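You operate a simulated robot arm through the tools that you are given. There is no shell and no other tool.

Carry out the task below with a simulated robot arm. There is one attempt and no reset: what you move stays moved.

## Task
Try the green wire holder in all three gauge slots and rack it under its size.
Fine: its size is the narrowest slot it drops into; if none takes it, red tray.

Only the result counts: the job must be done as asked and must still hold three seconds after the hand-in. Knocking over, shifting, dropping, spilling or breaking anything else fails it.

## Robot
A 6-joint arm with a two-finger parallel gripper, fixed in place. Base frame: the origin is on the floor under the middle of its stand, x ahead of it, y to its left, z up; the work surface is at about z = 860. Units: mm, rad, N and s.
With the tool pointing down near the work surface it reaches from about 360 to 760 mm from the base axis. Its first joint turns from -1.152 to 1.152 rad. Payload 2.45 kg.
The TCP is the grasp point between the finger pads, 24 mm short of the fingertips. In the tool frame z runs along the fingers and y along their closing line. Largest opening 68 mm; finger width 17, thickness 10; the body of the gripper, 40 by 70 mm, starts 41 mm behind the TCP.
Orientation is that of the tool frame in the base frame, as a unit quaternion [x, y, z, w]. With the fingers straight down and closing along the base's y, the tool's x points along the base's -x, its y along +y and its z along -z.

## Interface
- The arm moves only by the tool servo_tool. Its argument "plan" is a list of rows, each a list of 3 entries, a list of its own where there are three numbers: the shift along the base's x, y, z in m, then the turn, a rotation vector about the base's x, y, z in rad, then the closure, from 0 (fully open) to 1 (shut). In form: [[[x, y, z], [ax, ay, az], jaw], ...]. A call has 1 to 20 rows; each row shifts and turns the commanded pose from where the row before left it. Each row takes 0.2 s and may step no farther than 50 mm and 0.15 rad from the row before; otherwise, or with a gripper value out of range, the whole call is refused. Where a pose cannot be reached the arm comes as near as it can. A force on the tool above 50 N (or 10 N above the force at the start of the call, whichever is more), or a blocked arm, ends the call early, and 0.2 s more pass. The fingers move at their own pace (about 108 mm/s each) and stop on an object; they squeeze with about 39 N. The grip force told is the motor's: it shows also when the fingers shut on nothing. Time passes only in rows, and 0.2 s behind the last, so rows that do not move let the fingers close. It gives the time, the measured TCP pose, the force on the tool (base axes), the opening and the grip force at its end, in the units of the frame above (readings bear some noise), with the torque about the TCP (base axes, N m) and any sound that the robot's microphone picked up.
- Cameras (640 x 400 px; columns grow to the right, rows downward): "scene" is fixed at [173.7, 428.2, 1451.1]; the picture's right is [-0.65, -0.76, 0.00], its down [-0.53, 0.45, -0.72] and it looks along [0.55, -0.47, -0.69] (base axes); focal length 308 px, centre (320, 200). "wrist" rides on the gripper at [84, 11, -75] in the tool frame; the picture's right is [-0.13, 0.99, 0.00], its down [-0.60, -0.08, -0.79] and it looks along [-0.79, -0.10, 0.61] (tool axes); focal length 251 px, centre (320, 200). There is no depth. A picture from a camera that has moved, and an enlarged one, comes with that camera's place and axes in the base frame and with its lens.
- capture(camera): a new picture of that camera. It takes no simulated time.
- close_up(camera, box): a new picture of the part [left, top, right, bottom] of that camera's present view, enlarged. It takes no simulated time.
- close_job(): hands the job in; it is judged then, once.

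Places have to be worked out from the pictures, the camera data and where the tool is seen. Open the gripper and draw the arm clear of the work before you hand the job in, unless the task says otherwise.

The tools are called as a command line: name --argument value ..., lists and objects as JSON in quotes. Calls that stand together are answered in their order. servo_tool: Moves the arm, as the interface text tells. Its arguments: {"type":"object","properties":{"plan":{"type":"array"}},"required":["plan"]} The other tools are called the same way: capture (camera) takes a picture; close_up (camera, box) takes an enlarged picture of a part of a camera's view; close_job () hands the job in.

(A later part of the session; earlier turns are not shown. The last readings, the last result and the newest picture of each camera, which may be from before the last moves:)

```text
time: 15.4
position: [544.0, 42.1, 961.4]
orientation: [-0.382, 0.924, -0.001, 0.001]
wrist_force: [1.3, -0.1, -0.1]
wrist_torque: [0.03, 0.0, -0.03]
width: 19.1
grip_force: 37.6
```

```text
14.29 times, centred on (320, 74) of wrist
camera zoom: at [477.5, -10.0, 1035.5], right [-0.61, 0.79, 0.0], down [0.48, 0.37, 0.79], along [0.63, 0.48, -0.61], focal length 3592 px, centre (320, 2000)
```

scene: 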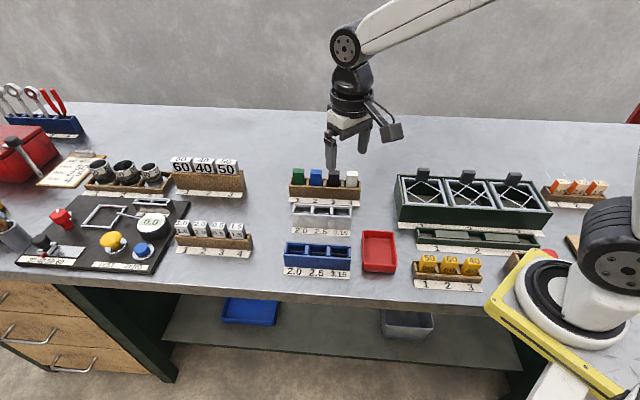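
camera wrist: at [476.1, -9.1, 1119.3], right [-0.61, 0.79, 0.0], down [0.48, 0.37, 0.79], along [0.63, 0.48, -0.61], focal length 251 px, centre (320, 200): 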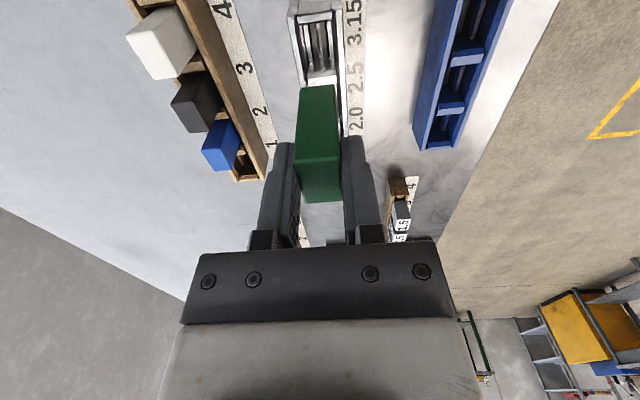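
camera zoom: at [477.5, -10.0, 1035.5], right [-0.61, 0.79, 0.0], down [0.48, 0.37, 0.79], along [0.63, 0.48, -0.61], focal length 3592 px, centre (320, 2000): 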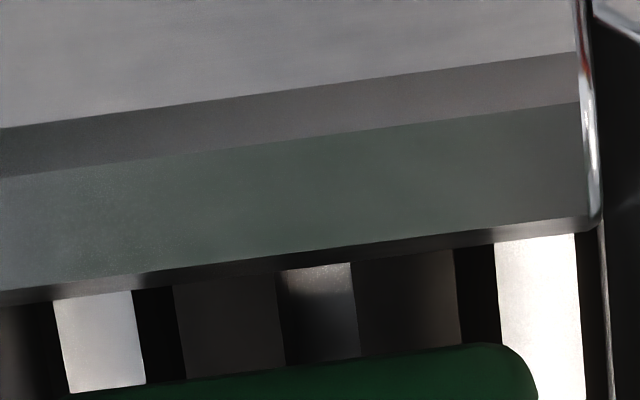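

Tool is now ~0.5 mm behind the slot line. I nudge forward 0.3 mm and descend slowly in 1 mm rows, watching the force for loop-to-floor contact.

servo_tool --plan '[[[-0.0002, 0.0002, -0.001], [0, 0, 0], 1], [[0, 0, -0.001], [0, 0, 0], 1], [[0, 0, -0.001], [0, 0, 0], 1], [[0, 0, -0.001], [0, 0, 0], 1], [[0, 0, 0], [0, 0, 0], 1]]'

close_up --camera "wrist" --box '[300, 60, 340, 88]'

```text
time: 16.6
position: [544.4, 41.6, 956.7]
orientation: [-0.383, 0.924, 0.0, 0.001]
wrist_force: [-0.4, -0.5, -0.6]
wrist_torque: [0.0, -0.05, -0.01]
width: 19.3
grip_force: 37.4
```

```text
14.29 times, centred on (320, 74) of wrist
camera zoom: at [477.7, -10.2, 1031.2], right [-0.61, 0.79, 0.0], down [0.48, 0.37, 0.79], along [0.63, 0.48, -0.61], focal length 3592 px, centre (320, 2000)
```

zoom: 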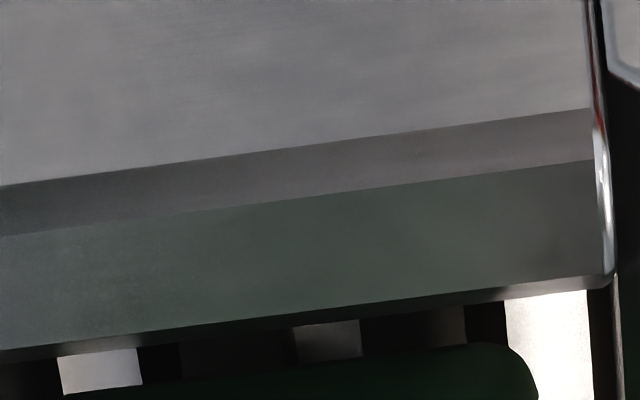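

No contact yet at z 956; tool is now 0.75 mm behind the slot line. I nudge forward 0.8 mm without descending and check.

servo_tool --plan '[[[-0.00055, 0.00055, 0], [0, 0, 0], 1], [[0, 0, 0], [0, 0, 0], 1]]'

close_up --camera "wrist" --box '[300, 60, 340, 88]'

```text
time: 17.2
position: [543.9, 42.9, 956.6]
orientation: [-0.383, 0.924, 0.0, 0.0]
wrist_force: [0.2, -0.3, -0.7]
wrist_torque: [0.0, 0.01, 0.01]
width: 18.8
grip_force: 37.3
```

```text
14.29 times, centred on (320, 74) of wrist
camera zoom: at [476.8, -9.2, 1031.4], right [-0.61, 0.79, 0.0], down [0.48, 0.37, 0.79], along [0.63, 0.48, -0.61], focal length 3592 px, centre (320, 2000)
```

zoom: 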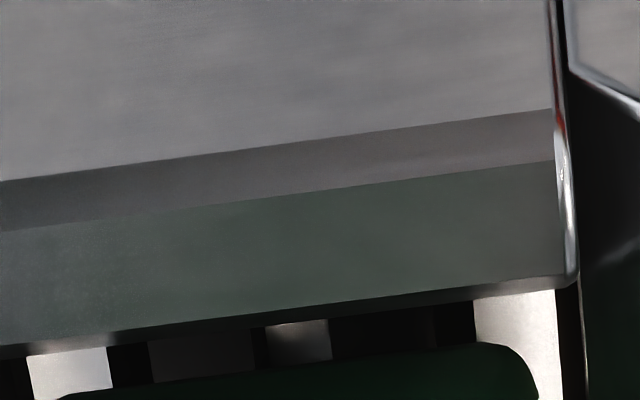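

The hand overshot to 0.55 mm in front of the slot. Since sub-millimetre moves are noisy, I'll feel for the floor: descend in 1 mm rows and watch force.

servo_tool --plan '[[[0.0002, -0.0002, -0.001], [0, 0, 0], 1], [[0, 0, -0.001], [0, 0, 0], 1], [[0, 0, 0], [0, 0, 0], 1]]'

close_up --camera "wrist" --box '[300, 60, 340, 88]'

```text
time: 18.0
position: [543.3, 42.5, 954.6]
orientation: [-0.382, 0.924, 0.0, 0.0]
wrist_force: [0.3, 0.0, -0.7]
wrist_torque: [0.02, 0.01, 0.01]
width: 19.3
grip_force: 36.8
```

```text
14.29 times, centred on (320, 74) of wrist
camera zoom: at [477.4, -9.6, 1029.6], right [-0.61, 0.79, 0.0], down [0.48, 0.37, 0.79], along [0.63, 0.48, -0.61], focal length 3592 px, centre (320, 2000)
```

zoom: 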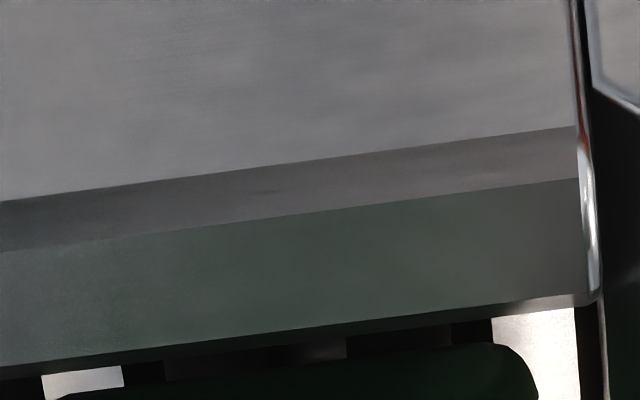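

The tool is now within ~0.15 mm of the slot line at z 954.6, with no contact force. I continue straight down in 1 mm rows.

servo_tool --plan '[[[0, 0, -0.001], [0, 0, 0], 1], [[0, 0, -0.001], [0, 0, 0], 1], [[0, 0, -0.001], [0, 0, 0], 1], [[0, 0, 0], [0, 0, 0], 1]]'

close_up --camera "wrist" --box '[290, 50, 350, 90]'

```text
time: 19.0
position: [544.9, 43.5, 950.7]
orientation: [-0.382, 0.924, 0.0, 0.001]
wrist_force: [0.1, 1.2, -0.9]
wrist_torque: [-0.04, 0.02, -0.04]
width: 19.0
grip_force: 37.0
```

```text
10.00 times, centred on (320, 70) of wrist
camera zoom: at [477.9, -8.7, 1025.9], right [-0.61, 0.79, 0.0], down [0.48, 0.37, 0.79], along [0.63, 0.48, -0.61], focal length 2514 px, centre (320, 1500)
```

zoom: 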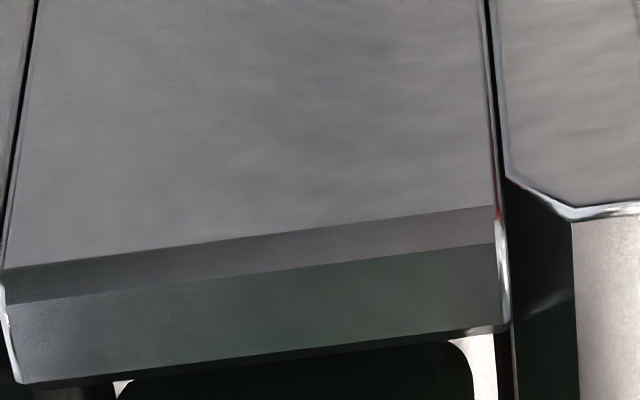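

No contact at z 950.9 yet, still on the slot line within 0.15 mm. I keep going down in 1 mm rows.

servo_tool --plan '[[[0, 0, -0.001], [0, 0, 0], 1], [[0, 0, -0.001], [0, 0, 0], 1], [[0, 0, -0.001], [0, 0, 0], 1], [[0, 0, 0], [0, 0, 0], 1]]'

close_up --camera "wrist" --box '[290, 50, 350, 90]'

close_up --camera "scene" --box '[315, 180, 365, 220]'

```text
time: 20.0
position: [544.7, 41.5, 947.8]
orientation: [-0.383, 0.924, 0.0, 0.0]
wrist_force: [0.0, 0.2, 0.5]
wrist_torque: [-0.01, -0.01, 0.0]
width: 19.3
grip_force: 37.3
```

```text
10.00 times, centred on (320, 70) of wrist
camera zoom: at [477.5, -9.5, 1023.1], right [-0.61, 0.79, 0.0], down [0.48, 0.37, 0.79], along [0.63, 0.48, -0.61], focal length 2514 px, centre (320, 1500)
```

zoom: 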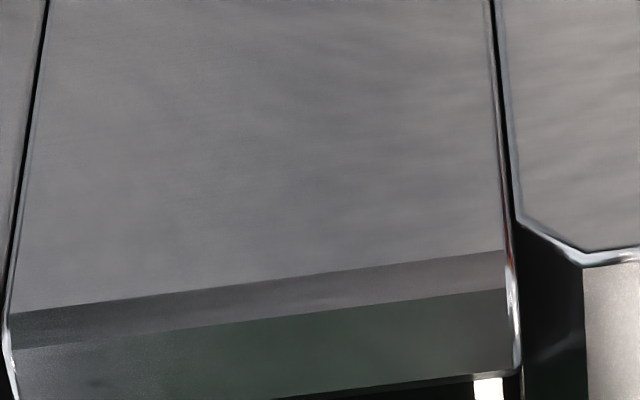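

```text
10.00 times, centred on (340, 200) of scene
camera zoom: at [173.8, 428.2, 1451.0], right [-0.65, -0.76, 0.0], down [-0.53, 0.45, -0.72], along [0.55, -0.47, -0.69], focal length 3085 px, centre (120, 200)
```

zoom: 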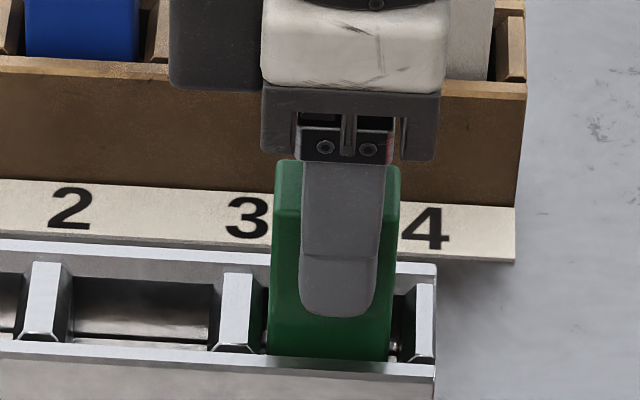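

Still free at z 948, and the holder has sunk about 10 mm past the rim; the loop is probably entering the slot. I continue down.

servo_tool --plan '[[[0, 0, -0.001], [0, 0, 0], 1], [[0, 0, -0.001], [0, 0, 0], 1], [[0, 0, -0.001], [0, 0, 0], 1], [[0, 0, 0], [0, 0, 0], 1]]'

close_up --camera "wrist" --box '[290, 50, 350, 90]'

```text
time: 21.0
position: [543.6, 42.9, 945.3]
orientation: [-0.382, 0.924, 0.0, 0.001]
wrist_force: [-0.5, 0.0, -0.8]
wrist_torque: [0.01, 0.01, 0.01]
width: 19.2
grip_force: 37.1
```

```text
10.00 times, centred on (320, 70) of wrist
camera zoom: at [477.4, -9.7, 1020.2], right [-0.61, 0.79, 0.0], down [0.48, 0.37, 0.79], along [0.63, 0.48, -0.61], focal length 2514 px, centre (320, 1500)
```

zoom: 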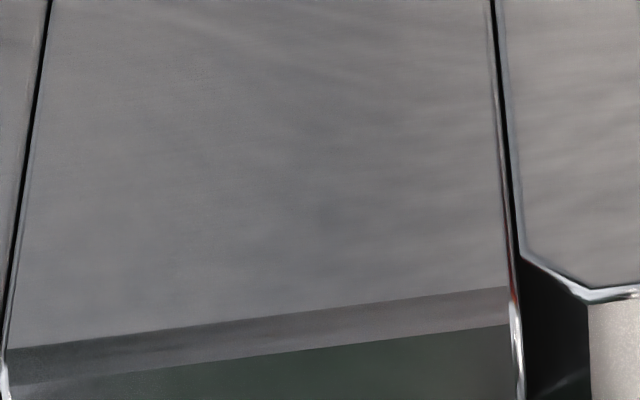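

Still no contact at z 945.2 (tool e2 ≈ 355.45, still near the slot line). I keep descending 1 mm at a time toward the seated height of about 939.

servo_tool --plan '[[[0, 0, -0.001], [0, 0, 0], 1], [[0, 0, -0.001], [0, 0, 0], 1], [[0, 0, -0.001], [0, 0, 0], 1], [[0, 0, 0], [0, 0, 0], 1]]'

close_up --camera "scene" --box '[315, 180, 365, 220]'

close_up --camera "wrist" --box '[260, 40, 380, 130]'

```text
time: 22.0
position: [543.8, 42.5, 942.8]
orientation: [-0.383, 0.924, 0.0, -0.001]
wrist_force: [-0.5, -0.6, -1.1]
wrist_torque: [-0.01, -0.04, 0.01]
width: 19.2
grip_force: 36.4
```

```text
10.00 times, centred on (340, 200) of scene
camera zoom: at [173.8, 428.2, 1451.0], right [-0.65, -0.76, 0.0], down [-0.53, 0.45, -0.72], along [0.55, -0.47, -0.69], focal length 3085 px, centre (120, 200)
```

zoom: 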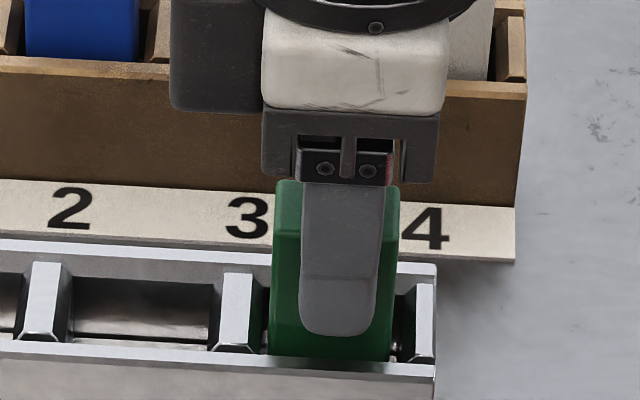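

```text
4.44 times, centred on (320, 85) of wrist
camera zoom: at [477.1, -9.5, 1016.8], right [-0.61, 0.79, 0.0], down [0.48, 0.37, 0.79], along [0.63, 0.48, -0.61], focal length 1118 px, centre (320, 711)
```

zoom: 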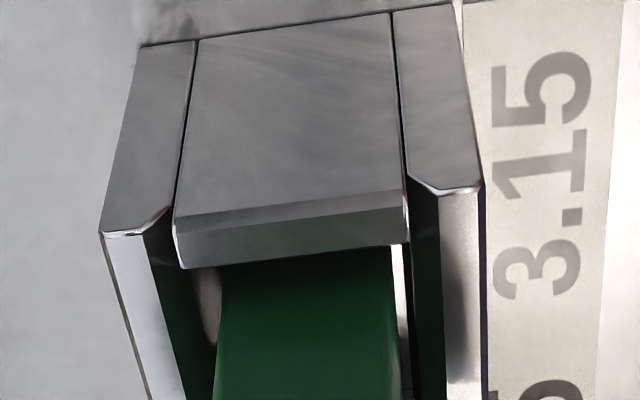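

No contact at z 941.8, well below the height at which a blocked loop would rest (~955). I go the last few mm to confirm full seating.

servo_tool --plan '[[[0, 0, -0.001], [0, 0, 0], 1], [[0, 0, -0.001], [0, 0, 0], 1], [[0, 0, -0.001], [0, 0, 0], 1], [[0, 0, 0], [0, 0, 0], 1]]'

close_up --camera "wrist" --box '[260, 40, 380, 130]'

```text
time: 23.0
position: [544.4, 41.9, 939.8]
orientation: [-0.383, 0.924, -0.001, 0.0]
wrist_force: [-2.9, 0.5, 6.0]
wrist_torque: [-0.02, 0.12, -0.03]
width: 19.2
grip_force: 37.1
```

```text
4.44 times, centred on (320, 85) of wrist
camera zoom: at [477.7, -9.4, 1014.4], right [-0.61, 0.79, 0.0], down [0.48, 0.37, 0.79], along [0.63, 0.48, -0.61], focal length 1118 px, centre (320, 711)
```

zoom: 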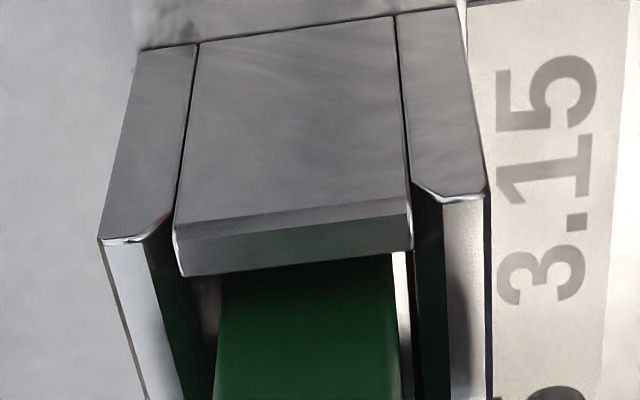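

Contact (6 N) comes at z 939.4, the same as its seated height in the stand: the holder goes fully into 3.15. I lift it straight out and move 47.4 mm along the row to the 2.5 pocket.

servo_tool --plan '[[[0, 0, 0.006], [0, 0, 0], 1], [[0, 0, 0.01], [0, 0, 0], 1], [[0, 0, 0.012], [0, 0, 0], 1], [[0, 0, 0.012], [0, 0, 0], 1], [[0, 0, 0.014], [0, 0, 0], 1], [[0, 0, 0], [0, 0, 0], 1]]'

servo_tool --plan '[[[0.0168, 0.0168, 0], [0, 0, 0], 1], [[0.0167, 0.0167, 0], [0, 0, 0], 1], [[0, 0, 0], [0, 0, 0], 1], [[0, 0, 0], [0, 0, 0], 1]]'

close_up --camera "wrist" --box '[280, 30, 370, 90]'

close_up --camera "scene" --box '[290, 160, 360, 220]'

```text
time: 24.4
position: [544.3, 43.2, 993.4]
orientation: [-0.383, 0.924, 0.0, -0.001]
wrist_force: [-0.3, 0.4, -0.4]
wrist_torque: [0.02, -0.03, 0.02]
width: 18.9
grip_force: 36.9
```

```text
time: 25.4
position: [576.2, 76.9, 993.6]
orientation: [-0.382, 0.924, 0.0, 0.0]
wrist_force: [-0.4, 0.1, -0.8]
wrist_torque: [0.03, 0.02, 0.0]
width: 19.2
grip_force: 37.2
```

```text
6.67 times, centred on (325, 60) of wrist
camera zoom: at [510.7, 24.7, 1067.9], right [-0.61, 0.79, 0.0], down [0.48, 0.37, 0.79], along [0.63, 0.48, -0.61], focal length 1676 px, centre (287, 1133)
```

zoom: 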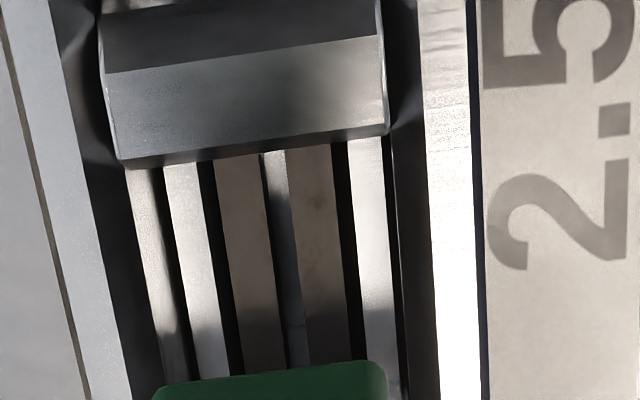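

```text
6.67 times, centred on (325, 190) of scene
camera zoom: at [173.8, 428.2, 1451.0], right [-0.65, -0.76, 0.0], down [-0.53, 0.45, -0.72], along [0.55, -0.47, -0.69], focal length 2057 px, centre (287, 267)
```

zoom: 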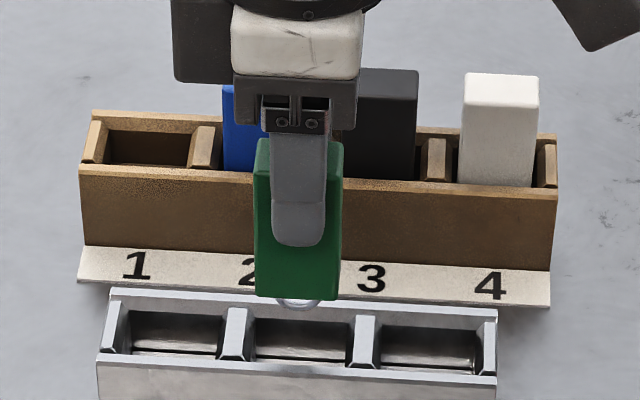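

The 2.5 slot is ~0.55 mm behind the tool centre (same slot line e2≈355.26). I nudge that way and lower to about z 966.

servo_tool --plan '[[[0.00035, -0.00035, -0.008], [0, 0, 0], 1], [[0, 0, -0.01], [0, 0, 0], 1], [[0, 0, -0.008], [0, 0, 0], 1], [[0, 0, 0], [0, 0, 0], 1]]'

close_up --camera "wrist" --box '[300, 60, 340, 88]'

close_up --camera "scene" --box '[305, 190, 340, 215]'

```text
time: 26.4
position: [577.5, 75.6, 966.4]
orientation: [-0.384, 0.923, 0.0, 0.001]
wrist_force: [0.6, -0.4, -0.7]
wrist_torque: [0.02, 0.0, 0.02]
width: 19.3
grip_force: 36.7
```

```text
14.29 times, centred on (320, 74) of wrist
camera zoom: at [511.3, 24.4, 1041.4], right [-0.61, 0.79, 0.0], down [0.48, 0.37, 0.79], along [0.63, 0.48, -0.61], focal length 3592 px, centre (320, 2000)
```

zoom: 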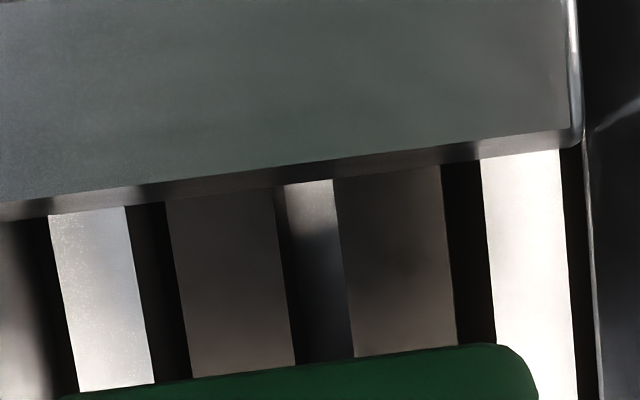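

```text
16.00 times, centred on (322, 202) of scene
camera zoom: at [173.8, 428.2, 1451.0], right [-0.65, -0.76, 0.0], down [-0.53, 0.45, -0.72], along [0.55, -0.47, -0.69], focal length 4936 px, centre (280, 160)
```

zoom: 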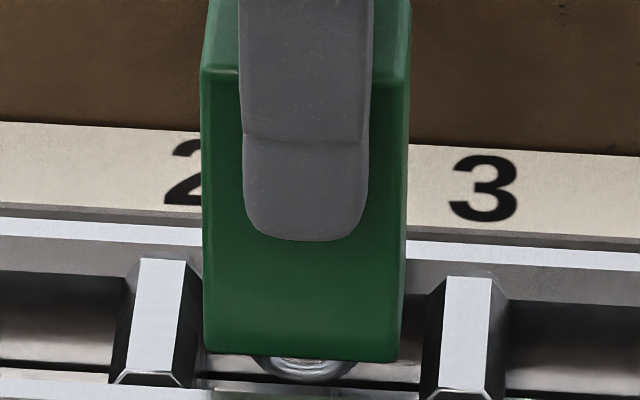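

Aligned within ~0.15 mm of the 2.5 slot. I shift 0.5 mm toward the near end for centring and descend to z≈957.

servo_tool --plan '[[[-0.0004, -0.0004, -0.002], [0, 0, 0], 1], [[0, 0, -0.002], [0, 0, 0], 1], [[0, 0, -0.002], [0, 0, 0], 1], [[0, 0, -0.002], [0, 0, 0], 1], [[0, 0, -0.001], [0, 0, 0], 1], [[0, 0, 0], [0, 0, 0], 1]]'

close_up --camera "wrist" --box '[300, 60, 340, 88]'

```text
time: 27.8
position: [576.9, 76.2, 957.2]
orientation: [-0.382, 0.924, 0.0, 0.0]
wrist_force: [-0.2, 0.3, -1.8]
wrist_torque: [-0.02, 0.01, -0.02]
width: 18.7
grip_force: 36.6
```

```text
14.29 times, centred on (320, 74) of wrist
camera zoom: at [510.6, 24.0, 1032.5], right [-0.61, 0.79, 0.0], down [0.48, 0.37, 0.79], along [0.63, 0.48, -0.61], focal length 3592 px, centre (320, 2000)
```

zoom: 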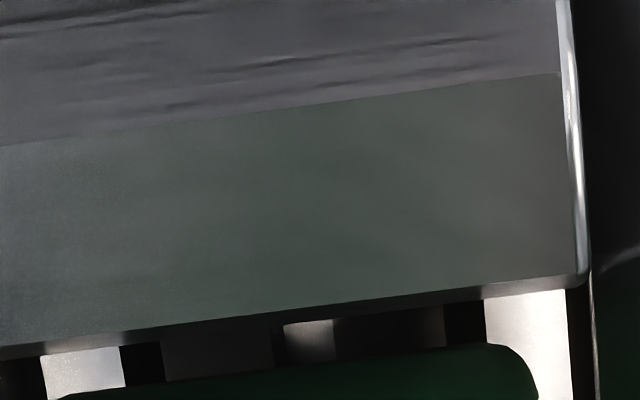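

Tool e2 is 355.1 at z 957.5, within ~0.1 mm of the slot line, no contact. I continue down in 1 mm rows watching the force.

servo_tool --plan '[[[0, 0, -0.001], [0, 0, 0], 1], [[0, 0, -0.001], [0, 0, 0], 1], [[0, 0, -0.001], [0, 0, 0], 1], [[0, 0, 0], [0, 0, 0], 1]]'

close_up --camera "wrist" --box '[290, 50, 350, 90]'

```text
time: 28.8
position: [579.4, 75.8, 955.8]
orientation: [-0.383, 0.924, 0.0, -0.001]
wrist_force: [-0.3, 0.2, -1.0]
wrist_torque: [-0.01, -0.01, 0.0]
width: 19.5
grip_force: 37.1
```

```text
10.00 times, centred on (320, 70) of wrist
camera zoom: at [511.5, 23.3, 1030.3], right [-0.61, 0.79, 0.0], down [0.48, 0.37, 0.79], along [0.63, 0.48, -0.61], focal length 2514 px, centre (320, 1500)
```

zoom: 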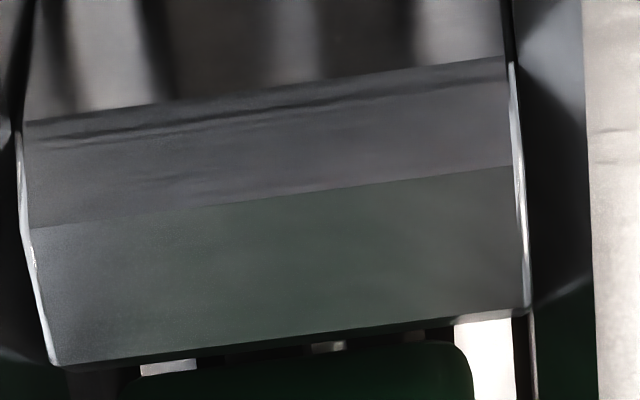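

The hand drifted ~1 mm behind the slot line (e2 356.2). I correct forward without descending.

servo_tool --plan '[[[-0.0005, 0.0005, 0], [0, 0, 0], 1], [[0, 0, 0], [0, 0, 0], 1]]'

close_up --camera "wrist" --box '[290, 50, 350, 90]'

```text
time: 29.4
position: [578.4, 75.4, 955.8]
orientation: [-0.383, 0.924, 0.001, 0.0]
wrist_force: [0.6, 0.6, -0.3]
wrist_torque: [0.01, -0.02, 0.0]
width: 19.4
grip_force: 37.0
```

```text
10.00 times, centred on (320, 70) of wrist
camera zoom: at [510.5, 23.8, 1030.2], right [-0.61, 0.79, 0.0], down [0.48, 0.37, 0.79], along [0.63, 0.48, -0.61], focal length 2514 px, centre (320, 1500)
```

zoom: 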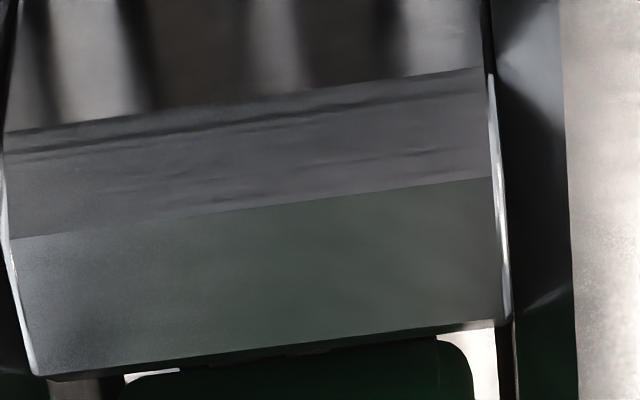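

Back on the slot line (e2 355.2, z 955.2). I descend 2 mm more and check.

servo_tool --plan '[[[0, 0, -0.001], [0, 0, 0], 1], [[0, 0, -0.001], [0, 0, 0], 1], [[0, 0, 0], [0, 0, 0], 1]]'

close_up --camera "wrist" --box '[290, 50, 350, 90]'

```text
time: 30.2
position: [577.1, 75.3, 954.0]
orientation: [-0.383, 0.924, 0.0, 0.0]
wrist_force: [-2.7, -2.0, 9.2]
wrist_torque: [-0.1, 0.21, 0.01]
width: 19.3
grip_force: 37.1
```

```text
10.00 times, centred on (320, 70) of wrist
camera zoom: at [510.4, 23.9, 1028.3], right [-0.61, 0.79, 0.0], down [0.48, 0.37, 0.79], along [0.63, 0.48, -0.61], focal length 2514 px, centre (320, 1500)
```

zoom: 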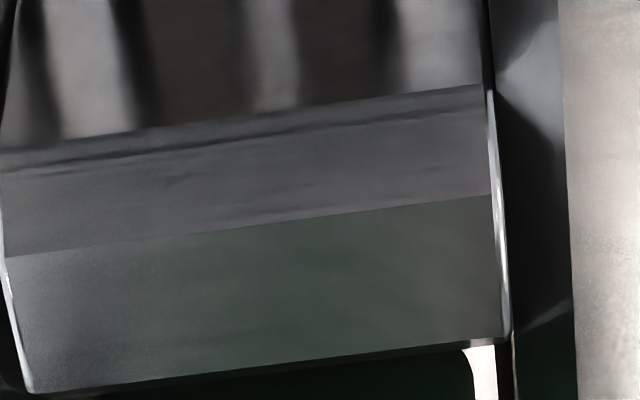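

The loop meets the floor here: 9 N at z 953.3, about 14 mm above seated, in the 2.5 pocket. To make sure it's not just misaligned, I sweep gently across the slot line under this light load and see if it drops.

servo_tool --plan '[[[-0.0001, 0.0001, 0], [0, 0, 0], 1], [[-0.0001, 0.0001, 0], [0, 0, 0], 1], [[-0.0001, 0.0001, 0], [0, 0, 0], 1], [[-0.0001, 0.0001, 0], [0, 0, 0], 1], [[-0.0001, 0.0001, 0], [0, 0, 0], 1], [[0, 0, 0], [0, 0, 0], 1]]'

close_up --camera "wrist" --box '[290, 50, 350, 90]'

```text
time: 31.6
position: [577.2, 76.1, 953.8]
orientation: [-0.383, 0.924, 0.0, 0.001]
wrist_force: [2.9, -0.2, 5.9]
wrist_torque: [0.05, -0.16, 0.02]
width: 19.2
grip_force: 36.6
```

```text
10.00 times, centred on (320, 70) of wrist
camera zoom: at [509.9, 24.7, 1028.3], right [-0.61, 0.79, 0.0], down [0.48, 0.37, 0.79], along [0.63, 0.48, -0.61], focal length 2514 px, centre (320, 1500)
```

zoom: 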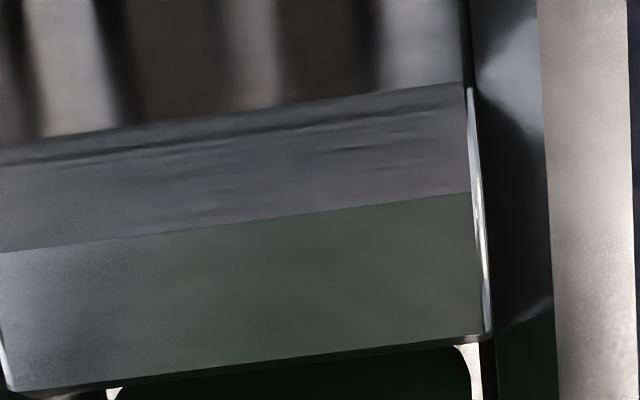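

At e2 354.1 it still rests at z 953.3. Now I sweep slowly the other way across the slot line with slightly more down load.

servo_tool --plan '[[[0.0001, -0.0001, -0.0004], [0, 0, 0], 1], [[0.0001, -0.0001, 0], [0, 0, 0], 1], [[0.0001, -0.0001, 0], [0, 0, 0], 1], [[0.0001, -0.0001, 0], [0, 0, 0], 1], [[0.0001, -0.0001, 0], [0, 0, 0], 1], [[0.0001, -0.0001, 0], [0, 0, 0], 1], [[0.0001, -0.0001, 0], [0, 0, 0], 1], [[0.0001, -0.0001, 0], [0, 0, 0], 1], [[0, 0, 0], [0, 0, 0], 1]]'

close_up --camera "wrist" --box '[290, 50, 350, 90]'

```text
time: 33.6
position: [577.5, 75.2, 953.4]
orientation: [-0.383, 0.924, -0.001, 0.002]
wrist_force: [-2.4, 3.7, 24.1]
wrist_torque: [0.23, 0.17, -0.02]
width: 19.2
grip_force: 36.4
```

```text
10.00 times, centred on (320, 70) of wrist
camera zoom: at [510.5, 24.0, 1027.9], right [-0.61, 0.79, 0.0], down [0.48, 0.37, 0.79], along [0.63, 0.48, -0.61], focal length 2514 px, centre (320, 1500)
```

zoom: 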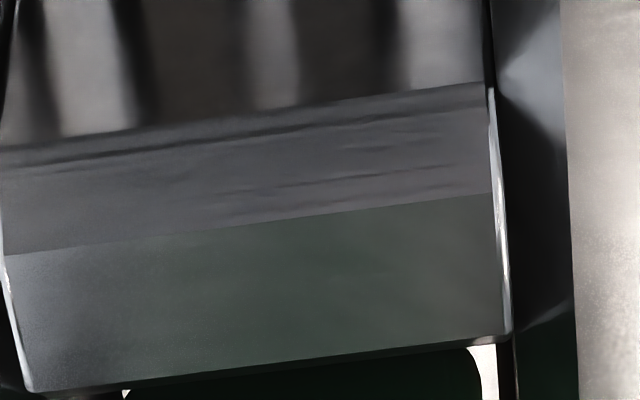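

Still resting at z 952.9 with 24 N, at e2 355.0. I ease the load slightly and continue the sweep past the slot line.

servo_tool --plan '[[[0.0001, -0.0001, 0.0003], [0, 0, 0], 1], [[5e-05, -5e-05, 0], [0, 0, 0], 1], [[5e-05, -5e-05, 0], [0, 0, 0], 1], [[5e-05, -5e-05, 0], [0, 0, 0], 1], [[0, 0, 0], [0, 0, 0], 1]]'

close_up --camera "wrist" --box '[290, 50, 350, 90]'

```text
time: 34.8
position: [577.0, 75.3, 954.6]
orientation: [-0.382, 0.924, 0.0, -0.001]
wrist_force: [-1.5, 3.3, 11.3]
wrist_torque: [0.22, 0.08, 0.0]
width: 19.2
grip_force: 37.1
```

```text
10.00 times, centred on (320, 70) of wrist
camera zoom: at [510.7, 22.9, 1028.2], right [-0.61, 0.79, 0.0], down [0.48, 0.37, 0.79], along [0.63, 0.48, -0.61], focal length 2514 px, centre (320, 1500)
```

zoom: 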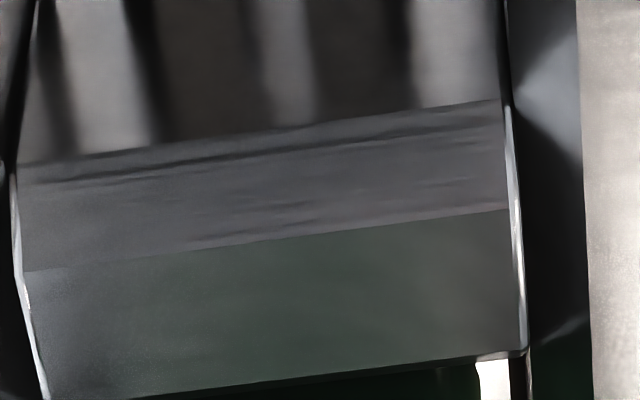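

The holder slid from e2 355.0 to 356.0 across the slot line without dropping in, but the motion is jerky, so I also want a direct measure of the wire. I lift the holder and bring it close to the scene camera to gauge the wire's thickness.

servo_tool --plan '[[[0, 0, 0.006], [0, 0, 0], 1], [[0, 0, 0.015], [0, 0, 0], 1], [[0, 0, 0.03], [0, 0, 0], 1], [[0, 0, 0.04], [0, 0, 0], 1], [[0, 0, 0.04], [0, 0, 0], 1], [[-0.018, 0.019, 0.03], [0, 0, 0], 1], [[-0.018, 0.019, 0.03], [0, 0, 0], 1], [[-0.018, 0.019, 0.03], [0, 0, 0], 1], [[-0.018, 0.019, 0.02], [0, 0, 0], 1], [[-0.018, 0.019, 0.02], [0, 0, 0], 1], [[-0.018, 0.019, 0.01], [0, 0, 0], 1], [[-0.018, 0.019, 0.01], [0, 0, 0], 1], [[-0.018, 0.019, 0], [0, 0, 0], 1], [[0, 0, 0], [0, 0, 0], 1], [[0, 0, 0], [0, 0, 0], 1]]'

capture --camera "scene"

```text
time: 38.0
position: [434.1, 226.0, 1235.7]
orientation: [-0.382, 0.924, 0.0, 0.0]
wrist_force: [-0.8, 0.4, -0.2]
wrist_torque: [-0.02, 0.02, 0.03]
width: 19.1
grip_force: 37.1
```

```text
taken
```

scene: 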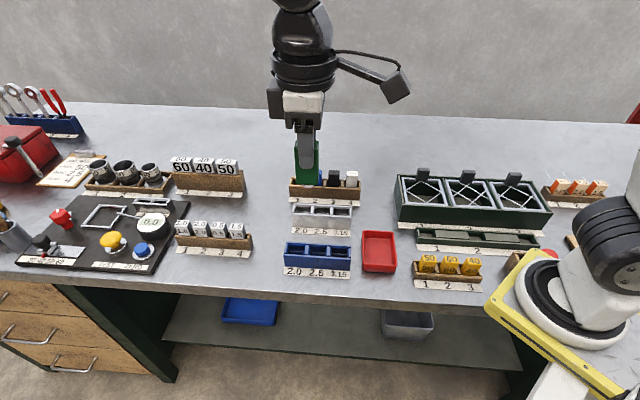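

The holder is now about 430 mm from the scene camera. I zoom onto the wire loop.

close_up --camera "scene" --box '[285, 165, 325, 205]'

close_up --camera "scene" --box '[294, 176, 318, 192]'

close_up --camera "wrist" --box '[260, 60, 380, 220]'

```text
10.00 times, centred on (305, 185) of scene
camera zoom: at [173.7, 428.2, 1451.0], right [-0.65, -0.76, 0.0], down [-0.53, 0.45, -0.72], along [0.55, -0.47, -0.69], focal length 3085 px, centre (470, 350)
```

zoom: 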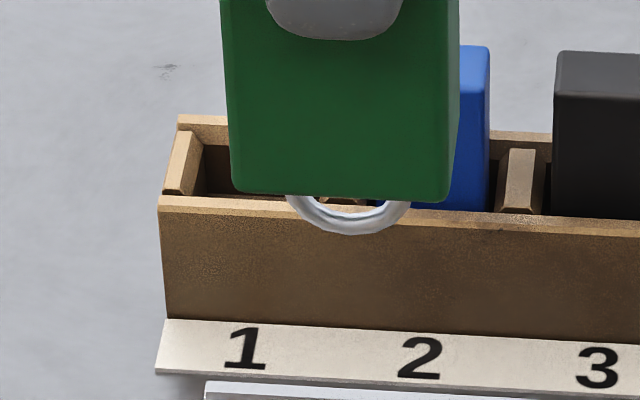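

```text
16.00 times, centred on (306, 184) of scene
camera zoom: at [173.7, 428.2, 1451.0], right [-0.65, -0.76, 0.0], down [-0.53, 0.45, -0.72], along [0.55, -0.47, -0.69], focal length 4936 px, centre (544, 456)
```

zoom: 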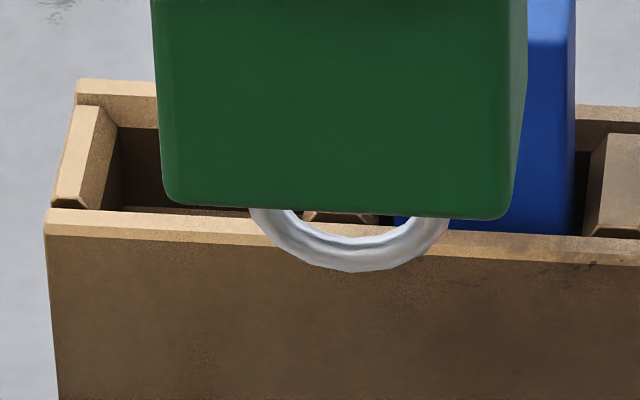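

```text
2.50 times, centred on (320, 140) of wrist
camera zoom: at [366.6, 174.4, 1309.3], right [-0.61, 0.79, 0.0], down [0.48, 0.37, 0.79], along [0.63, 0.48, -0.61], focal length 629 px, centre (320, 350)
```

zoom: 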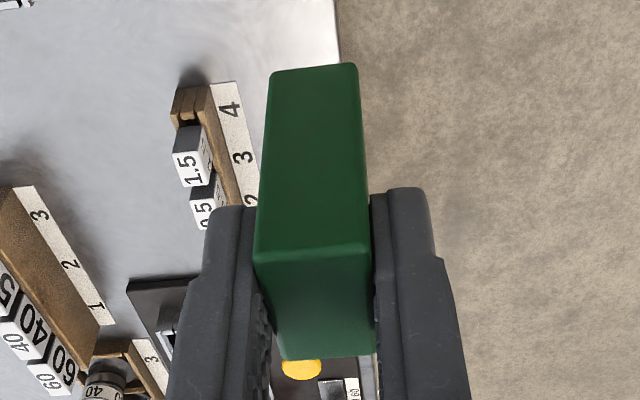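

At this range the wire's thickness reads about 27–29 px ≈ 2.4–2.55 mm, too close to 2.5 to call. I bring it nearer the camera (about 300 mm) for a finer measurement.

servo_tool --plan '[[[-0.0238, 0.0153, 0.02], [0, 0, 0], 1], [[-0.0238, 0.0153, 0.02], [0, 0, 0], 1], [[-0.0238, 0.0153, 0.02], [0, 0, 0], 1], [[-0.0238, 0.0153, 0.02], [0, 0, 0], 1], [[0, 0, 0], [0, 0, 0], 1], [[0, 0, 0], [0, 0, 0], 1]]'

capture --camera "scene"

close_up --camera "scene" --box '[300, 185, 340, 215]'

```text
time: 39.4
position: [340.4, 287.7, 1315.9]
orientation: [-0.382, 0.924, -0.001, 0.0]
wrist_force: [0.4, 0.2, -1.1]
wrist_torque: [0.0, 0.01, 0.0]
width: 19.6
grip_force: 36.9
```

```text
taken
```

scene: 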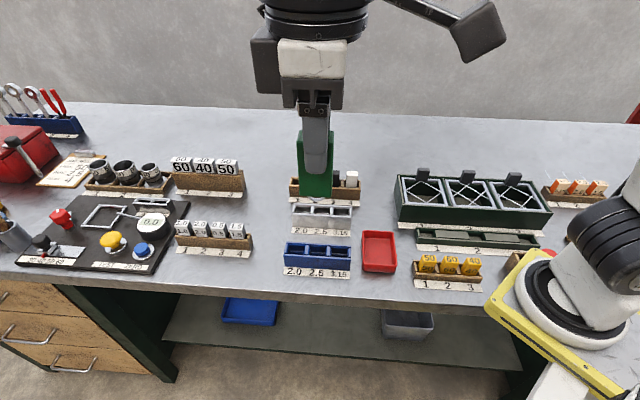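

```text
13.33 times, centred on (320, 200) of scene
camera zoom: at [173.7, 428.2, 1451.0], right [-0.65, -0.76, 0.0], down [-0.53, 0.45, -0.72], along [0.55, -0.47, -0.69], focal length 4113 px, centre (320, 200)
```

zoom: 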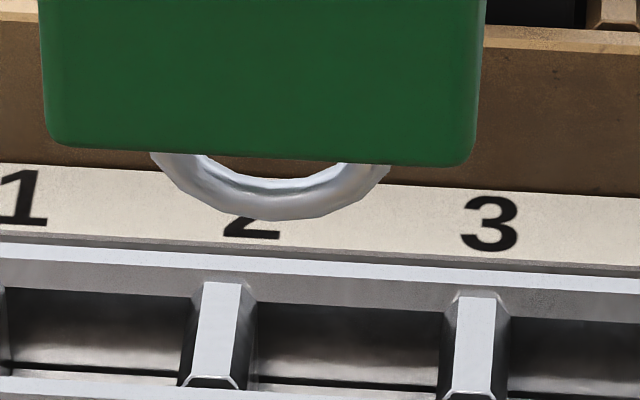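

close_up --camera "scene" --box '[306, 193, 330, 209]'

close_up --camera "wrist" --box '[300, 180, 340, 210]'

```text
16.00 times, centred on (318, 201) of scene
camera zoom: at [173.7, 428.2, 1451.0], right [-0.65, -0.76, 0.0], down [-0.53, 0.45, -0.72], along [0.55, -0.47, -0.69], focal length 4936 px, centre (352, 184)
```

zoom: 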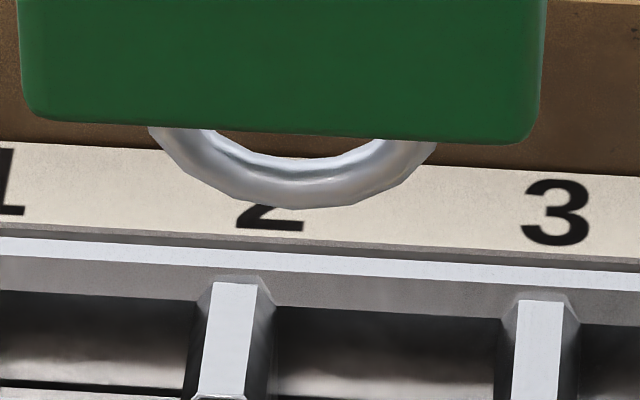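

```text
13.33 times, centred on (320, 195) of wrist
camera zoom: at [273.4, 235.6, 1389.9], right [-0.61, 0.79, 0.0], down [0.48, 0.37, 0.79], along [0.63, 0.48, -0.61], focal length 3352 px, centre (320, 267)
```

zoom: 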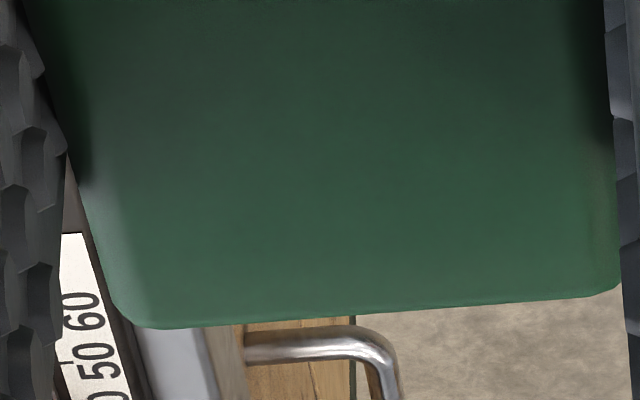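

The wire now spans roughly 46–50 px at 0.061 mm/px, i.e. about 2.8–3.0 mm. I step another 100 mm closer to the camera to firm that up.

servo_tool --plan '[[[-0.018, 0.0155, 0.023], [0, 0, 0], 1], [[-0.018, 0.0155, 0.023], [0, 0, 0], 1], [[-0.018, 0.0155, 0.023], [0, 0, 0], 1], [[0, 0, 0], [0, 0, 0], 1], [[0, 0, 0], [0, 0, 0], 1]]'

close_up --camera "scene" --box '[290, 180, 350, 220]'

close_up --camera "wrist" --box '[300, 180, 340, 210]'

```text
time: 40.6
position: [285.8, 333.4, 1385.7]
orientation: [-0.382, 0.924, 0.0, 0.0]
wrist_force: [-0.2, 0.5, -1.0]
wrist_torque: [-0.01, 0.02, 0.03]
width: 19.3
grip_force: 37.4
```

```text
10.00 times, centred on (320, 200) of scene
camera zoom: at [173.7, 428.2, 1451.0], right [-0.65, -0.76, 0.0], down [-0.53, 0.45, -0.72], along [0.55, -0.47, -0.69], focal length 3085 px, centre (320, 200)
```

zoom: 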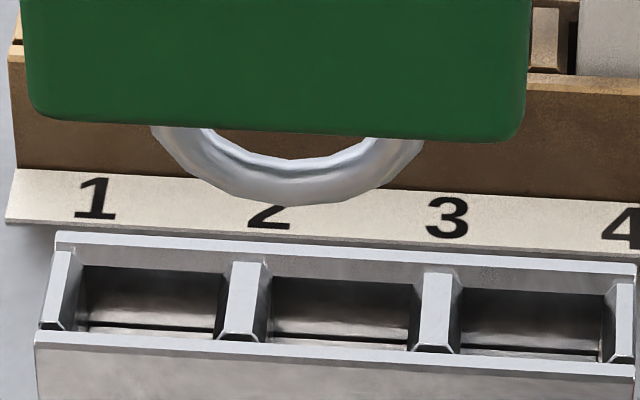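

```text
13.33 times, centred on (320, 195) of wrist
camera zoom: at [217.6, 281.0, 1459.9], right [-0.61, 0.79, 0.0], down [0.48, 0.37, 0.79], along [0.63, 0.48, -0.61], focal length 3352 px, centre (320, 267)
```

zoom: 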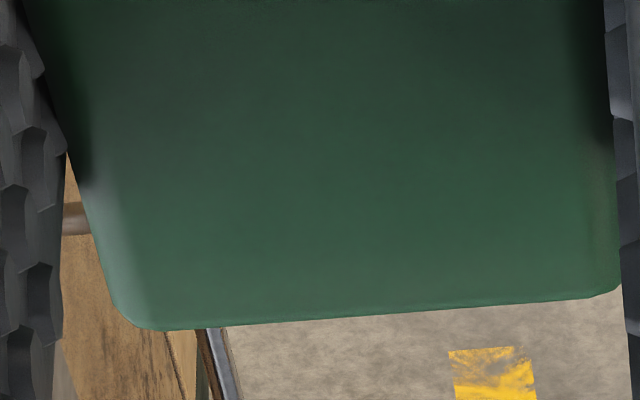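

close_up --camera "scene" --box '[308, 192, 328, 204]'

close_up --camera "scene" --box '[300, 188, 320, 202]'

```text
16.00 times, centred on (318, 198) of scene
camera zoom: at [173.7, 428.2, 1451.0], right [-0.65, -0.76, 0.0], down [-0.53, 0.45, -0.72], along [0.55, -0.47, -0.69], focal length 4936 px, centre (352, 232)
```

zoom: 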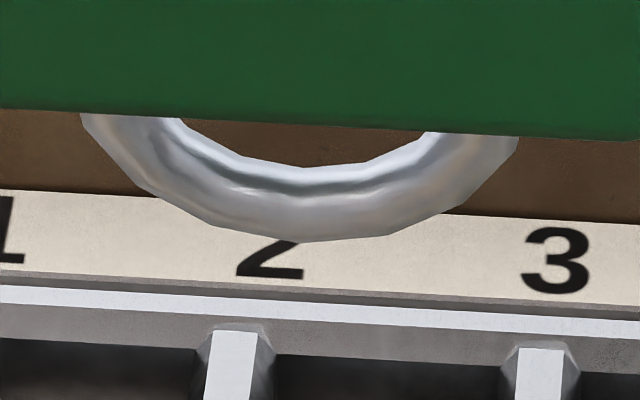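

```text
16.00 times, centred on (310, 195) of scene
camera zoom: at [173.7, 428.2, 1451.0], right [-0.65, -0.76, 0.0], down [-0.53, 0.45, -0.72], along [0.55, -0.47, -0.69], focal length 4936 px, centre (480, 280)
```

zoom: 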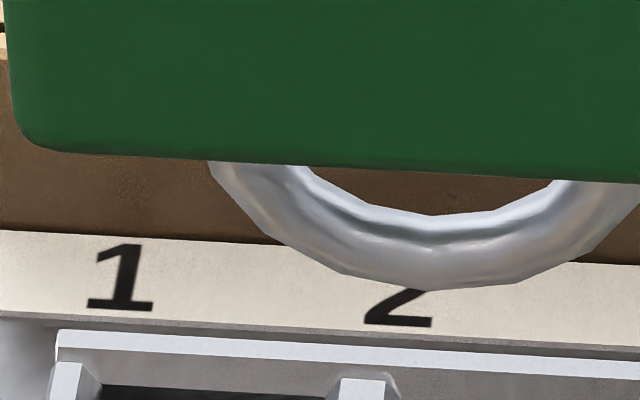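

At 0.0407 mm/px the wire is 73–74 px thick: about 3.0 mm, thicker than the 2.5 slot and thinner than 3.15, which agrees with the trials. For completeness I still try 2.0, so I carry the holder back to above the 2.0 pocket near (611.5, 109.2).

servo_tool --plan '[[[0.02722, -0.01862, -0.02791], [0, 0, 0], 1], [[0.02722, -0.01862, -0.02791], [0, 0, 0], 1], [[0.02722, -0.01862, -0.02791], [0, 0, 0], 1], [[0.02722, -0.01862, -0.02791], [0, 0, 0], 1], [[0.02722, -0.01862, -0.02791], [0, 0, 0], 1], [[0.02722, -0.01862, -0.02791], [0, 0, 0], 1], [[0.02722, -0.01862, -0.02791], [0, 0, 0], 1], [[0.02722, -0.01862, -0.02791], [0, 0, 0], 1], [[0.02722, -0.01862, -0.02791], [0, 0, 0], 1], [[0.02722, -0.01862, -0.02791], [0, 0, 0], 1], [[0.02722, -0.01862, -0.02791], [0, 0, 0], 1], [[0.02722, -0.01862, -0.02791], [0, 0, 0], 1], [[0, 0, 0], [0, 0, 0], 1], [[0, 0, -0.025], [0, 0, 0], 1], [[0, 0, -0.025], [0, 0, 0], 1], [[0, 0, 0], [0, 0, 0], 1]]'

close_up --camera "wrist" --box '[270, 20, 390, 100]'

close_up --camera "scene" --box '[280, 150, 370, 225]'

```text
time: 44.0
position: [611.9, 111.1, 997.4]
orientation: [-0.383, 0.924, 0.0, 0.0]
wrist_force: [-0.1, -0.3, -1.0]
wrist_torque: [-0.02, 0.02, -0.01]
width: 19.2
grip_force: 37.3
```

```text
5.00 times, centred on (330, 60) of wrist
camera zoom: at [545.6, 60.1, 1072.4], right [-0.61, 0.79, 0.0], down [0.48, 0.37, 0.79], along [0.63, 0.48, -0.61], focal length 1257 px, centre (270, 900)
```

zoom: 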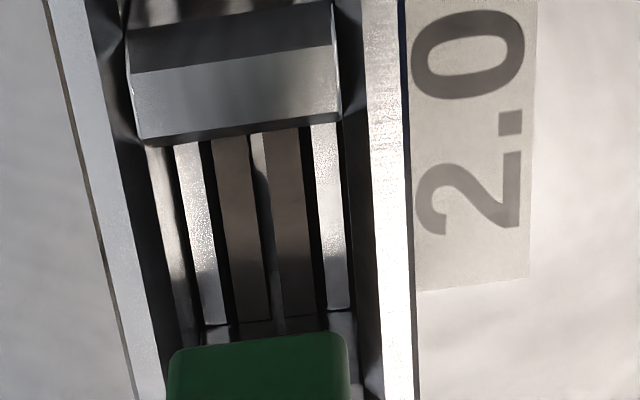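

```text
5.33 times, centred on (325, 188) of scene
camera zoom: at [173.8, 428.2, 1451.0], right [-0.65, -0.76, 0.0], down [-0.53, 0.45, -0.72], along [0.55, -0.47, -0.69], focal length 1645 px, centre (293, 267)
```

zoom: 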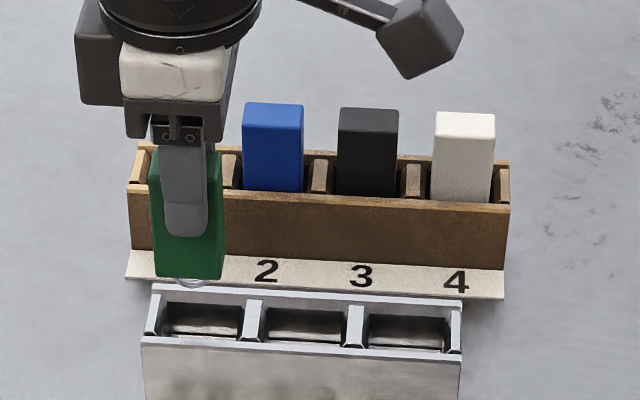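

The tool is at e1 512.3, e2 354.3; the 2.0 pocket centre is near e1 509.6, e2 355.2. I shift (−1.3, −2.5) mm and lower to about z 966.

servo_tool --plan '[[[-0.0013, -0.0025, 0], [0, 0, 0], 1], [[0, 0, -0.01], [0, 0, 0], 1], [[0, 0, -0.01], [0, 0, 0], 1], [[0, 0, -0.01], [0, 0, 0], 1], [[0, 0, 0], [0, 0, 0], 1]]'

close_up --camera "wrist" --box '[300, 60, 340, 88]'

close_up --camera "scene" --box '[285, 185, 325, 215]'

```text
time: 45.2
position: [609.6, 108.2, 967.6]
orientation: [-0.382, 0.924, 0.0, 0.0]
wrist_force: [-0.1, -0.3, -0.4]
wrist_torque: [0.06, 0.0, -0.03]
width: 19.4
grip_force: 36.8
```

```text
14.29 times, centred on (320, 74) of wrist
camera zoom: at [543.8, 57.1, 1042.5], right [-0.61, 0.79, 0.0], down [0.48, 0.37, 0.79], along [0.63, 0.48, -0.61], focal length 3592 px, centre (320, 2000)
```

zoom: 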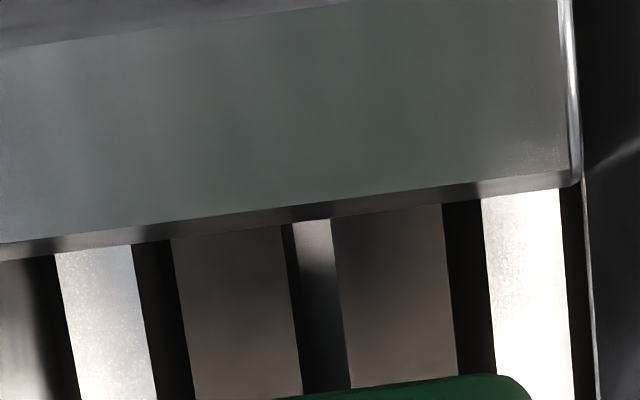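

```text
13.33 times, centred on (305, 200) of scene
camera zoom: at [173.8, 428.2, 1451.0], right [-0.65, -0.76, 0.0], down [-0.53, 0.45, -0.72], along [0.55, -0.47, -0.69], focal length 4113 px, centre (520, 200)
```

zoom: 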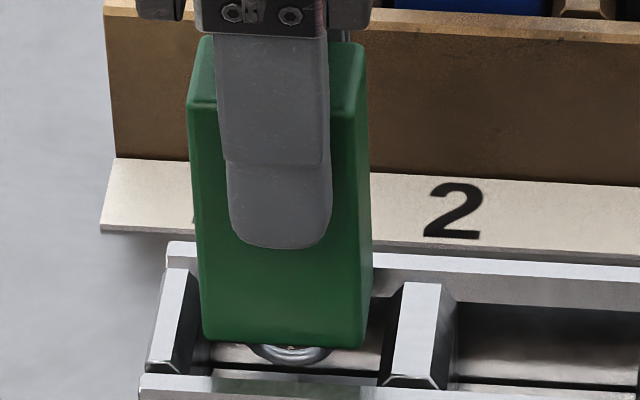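

Aligned on the 2.0 slot (offset under 0.1 mm). I lower gently toward the floor height (~953) to feel whether the loop is stopped there.

servo_tool --plan '[[[0, 0, -0.0015], [0, 0, 0], 1], [[0, 0, -0.0015], [0, 0, 0], 1], [[0, 0, -0.0015], [0, 0, 0], 1], [[0, 0, -0.0015], [0, 0, 0], 1], [[0, 0, -0.0015], [0, 0, 0], 1], [[0, 0, -0.0015], [0, 0, 0], 1], [[0, 0, -0.001], [0, 0, 0], 1], [[0, 0, -0.001], [0, 0, 0], 1], [[0, 0, 0], [0, 0, 0], 1]]'

close_up --camera "wrist" --box '[290, 50, 350, 90]'

```text
time: 47.2
position: [609.8, 108.9, 957.7]
orientation: [-0.381, 0.924, 0.0, 0.001]
wrist_force: [0.0, 0.0, -0.6]
wrist_torque: [0.01, -0.02, -0.03]
width: 19.4
grip_force: 36.9
```

```text
10.00 times, centred on (320, 70) of wrist
camera zoom: at [543.1, 57.4, 1031.9], right [-0.61, 0.79, 0.0], down [0.48, 0.37, 0.79], along [0.63, 0.48, -0.61], focal length 2514 px, centre (320, 1500)
```

zoom: 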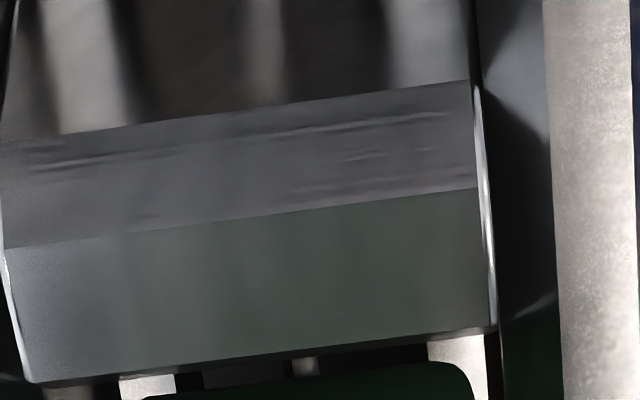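

At z 956.9 no contact, but it drifted 0.7 mm forward. I correct back onto the slot line and go down 2.5 mm more.

servo_tool --plan '[[[0.0004, -0.0004, 0], [0, 0, 0], 1], [[0, 0, -0.001], [0, 0, 0], 1], [[0, 0, -0.001], [0, 0, 0], 1], [[0, 0, 0], [0, 0, 0], 1]]'

close_up --camera "wrist" --box '[290, 50, 350, 90]'

```text
time: 48.2
position: [610.3, 110.1, 954.9]
orientation: [-0.384, 0.924, 0.0, 0.0]
wrist_force: [0.3, 0.6, -0.9]
wrist_torque: [0.0, 0.03, 0.0]
width: 19.1
grip_force: 37.0
```

```text
10.00 times, centred on (320, 70) of wrist
camera zoom: at [543.4, 57.1, 1030.1], right [-0.61, 0.79, 0.0], down [0.48, 0.37, 0.79], along [0.63, 0.48, -0.61], focal length 2514 px, centre (320, 1500)
```

zoom: 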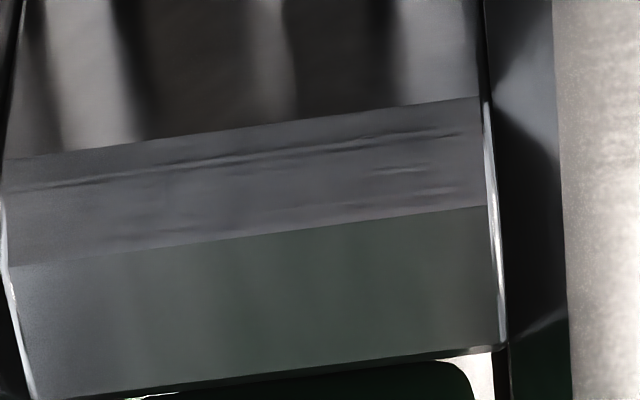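

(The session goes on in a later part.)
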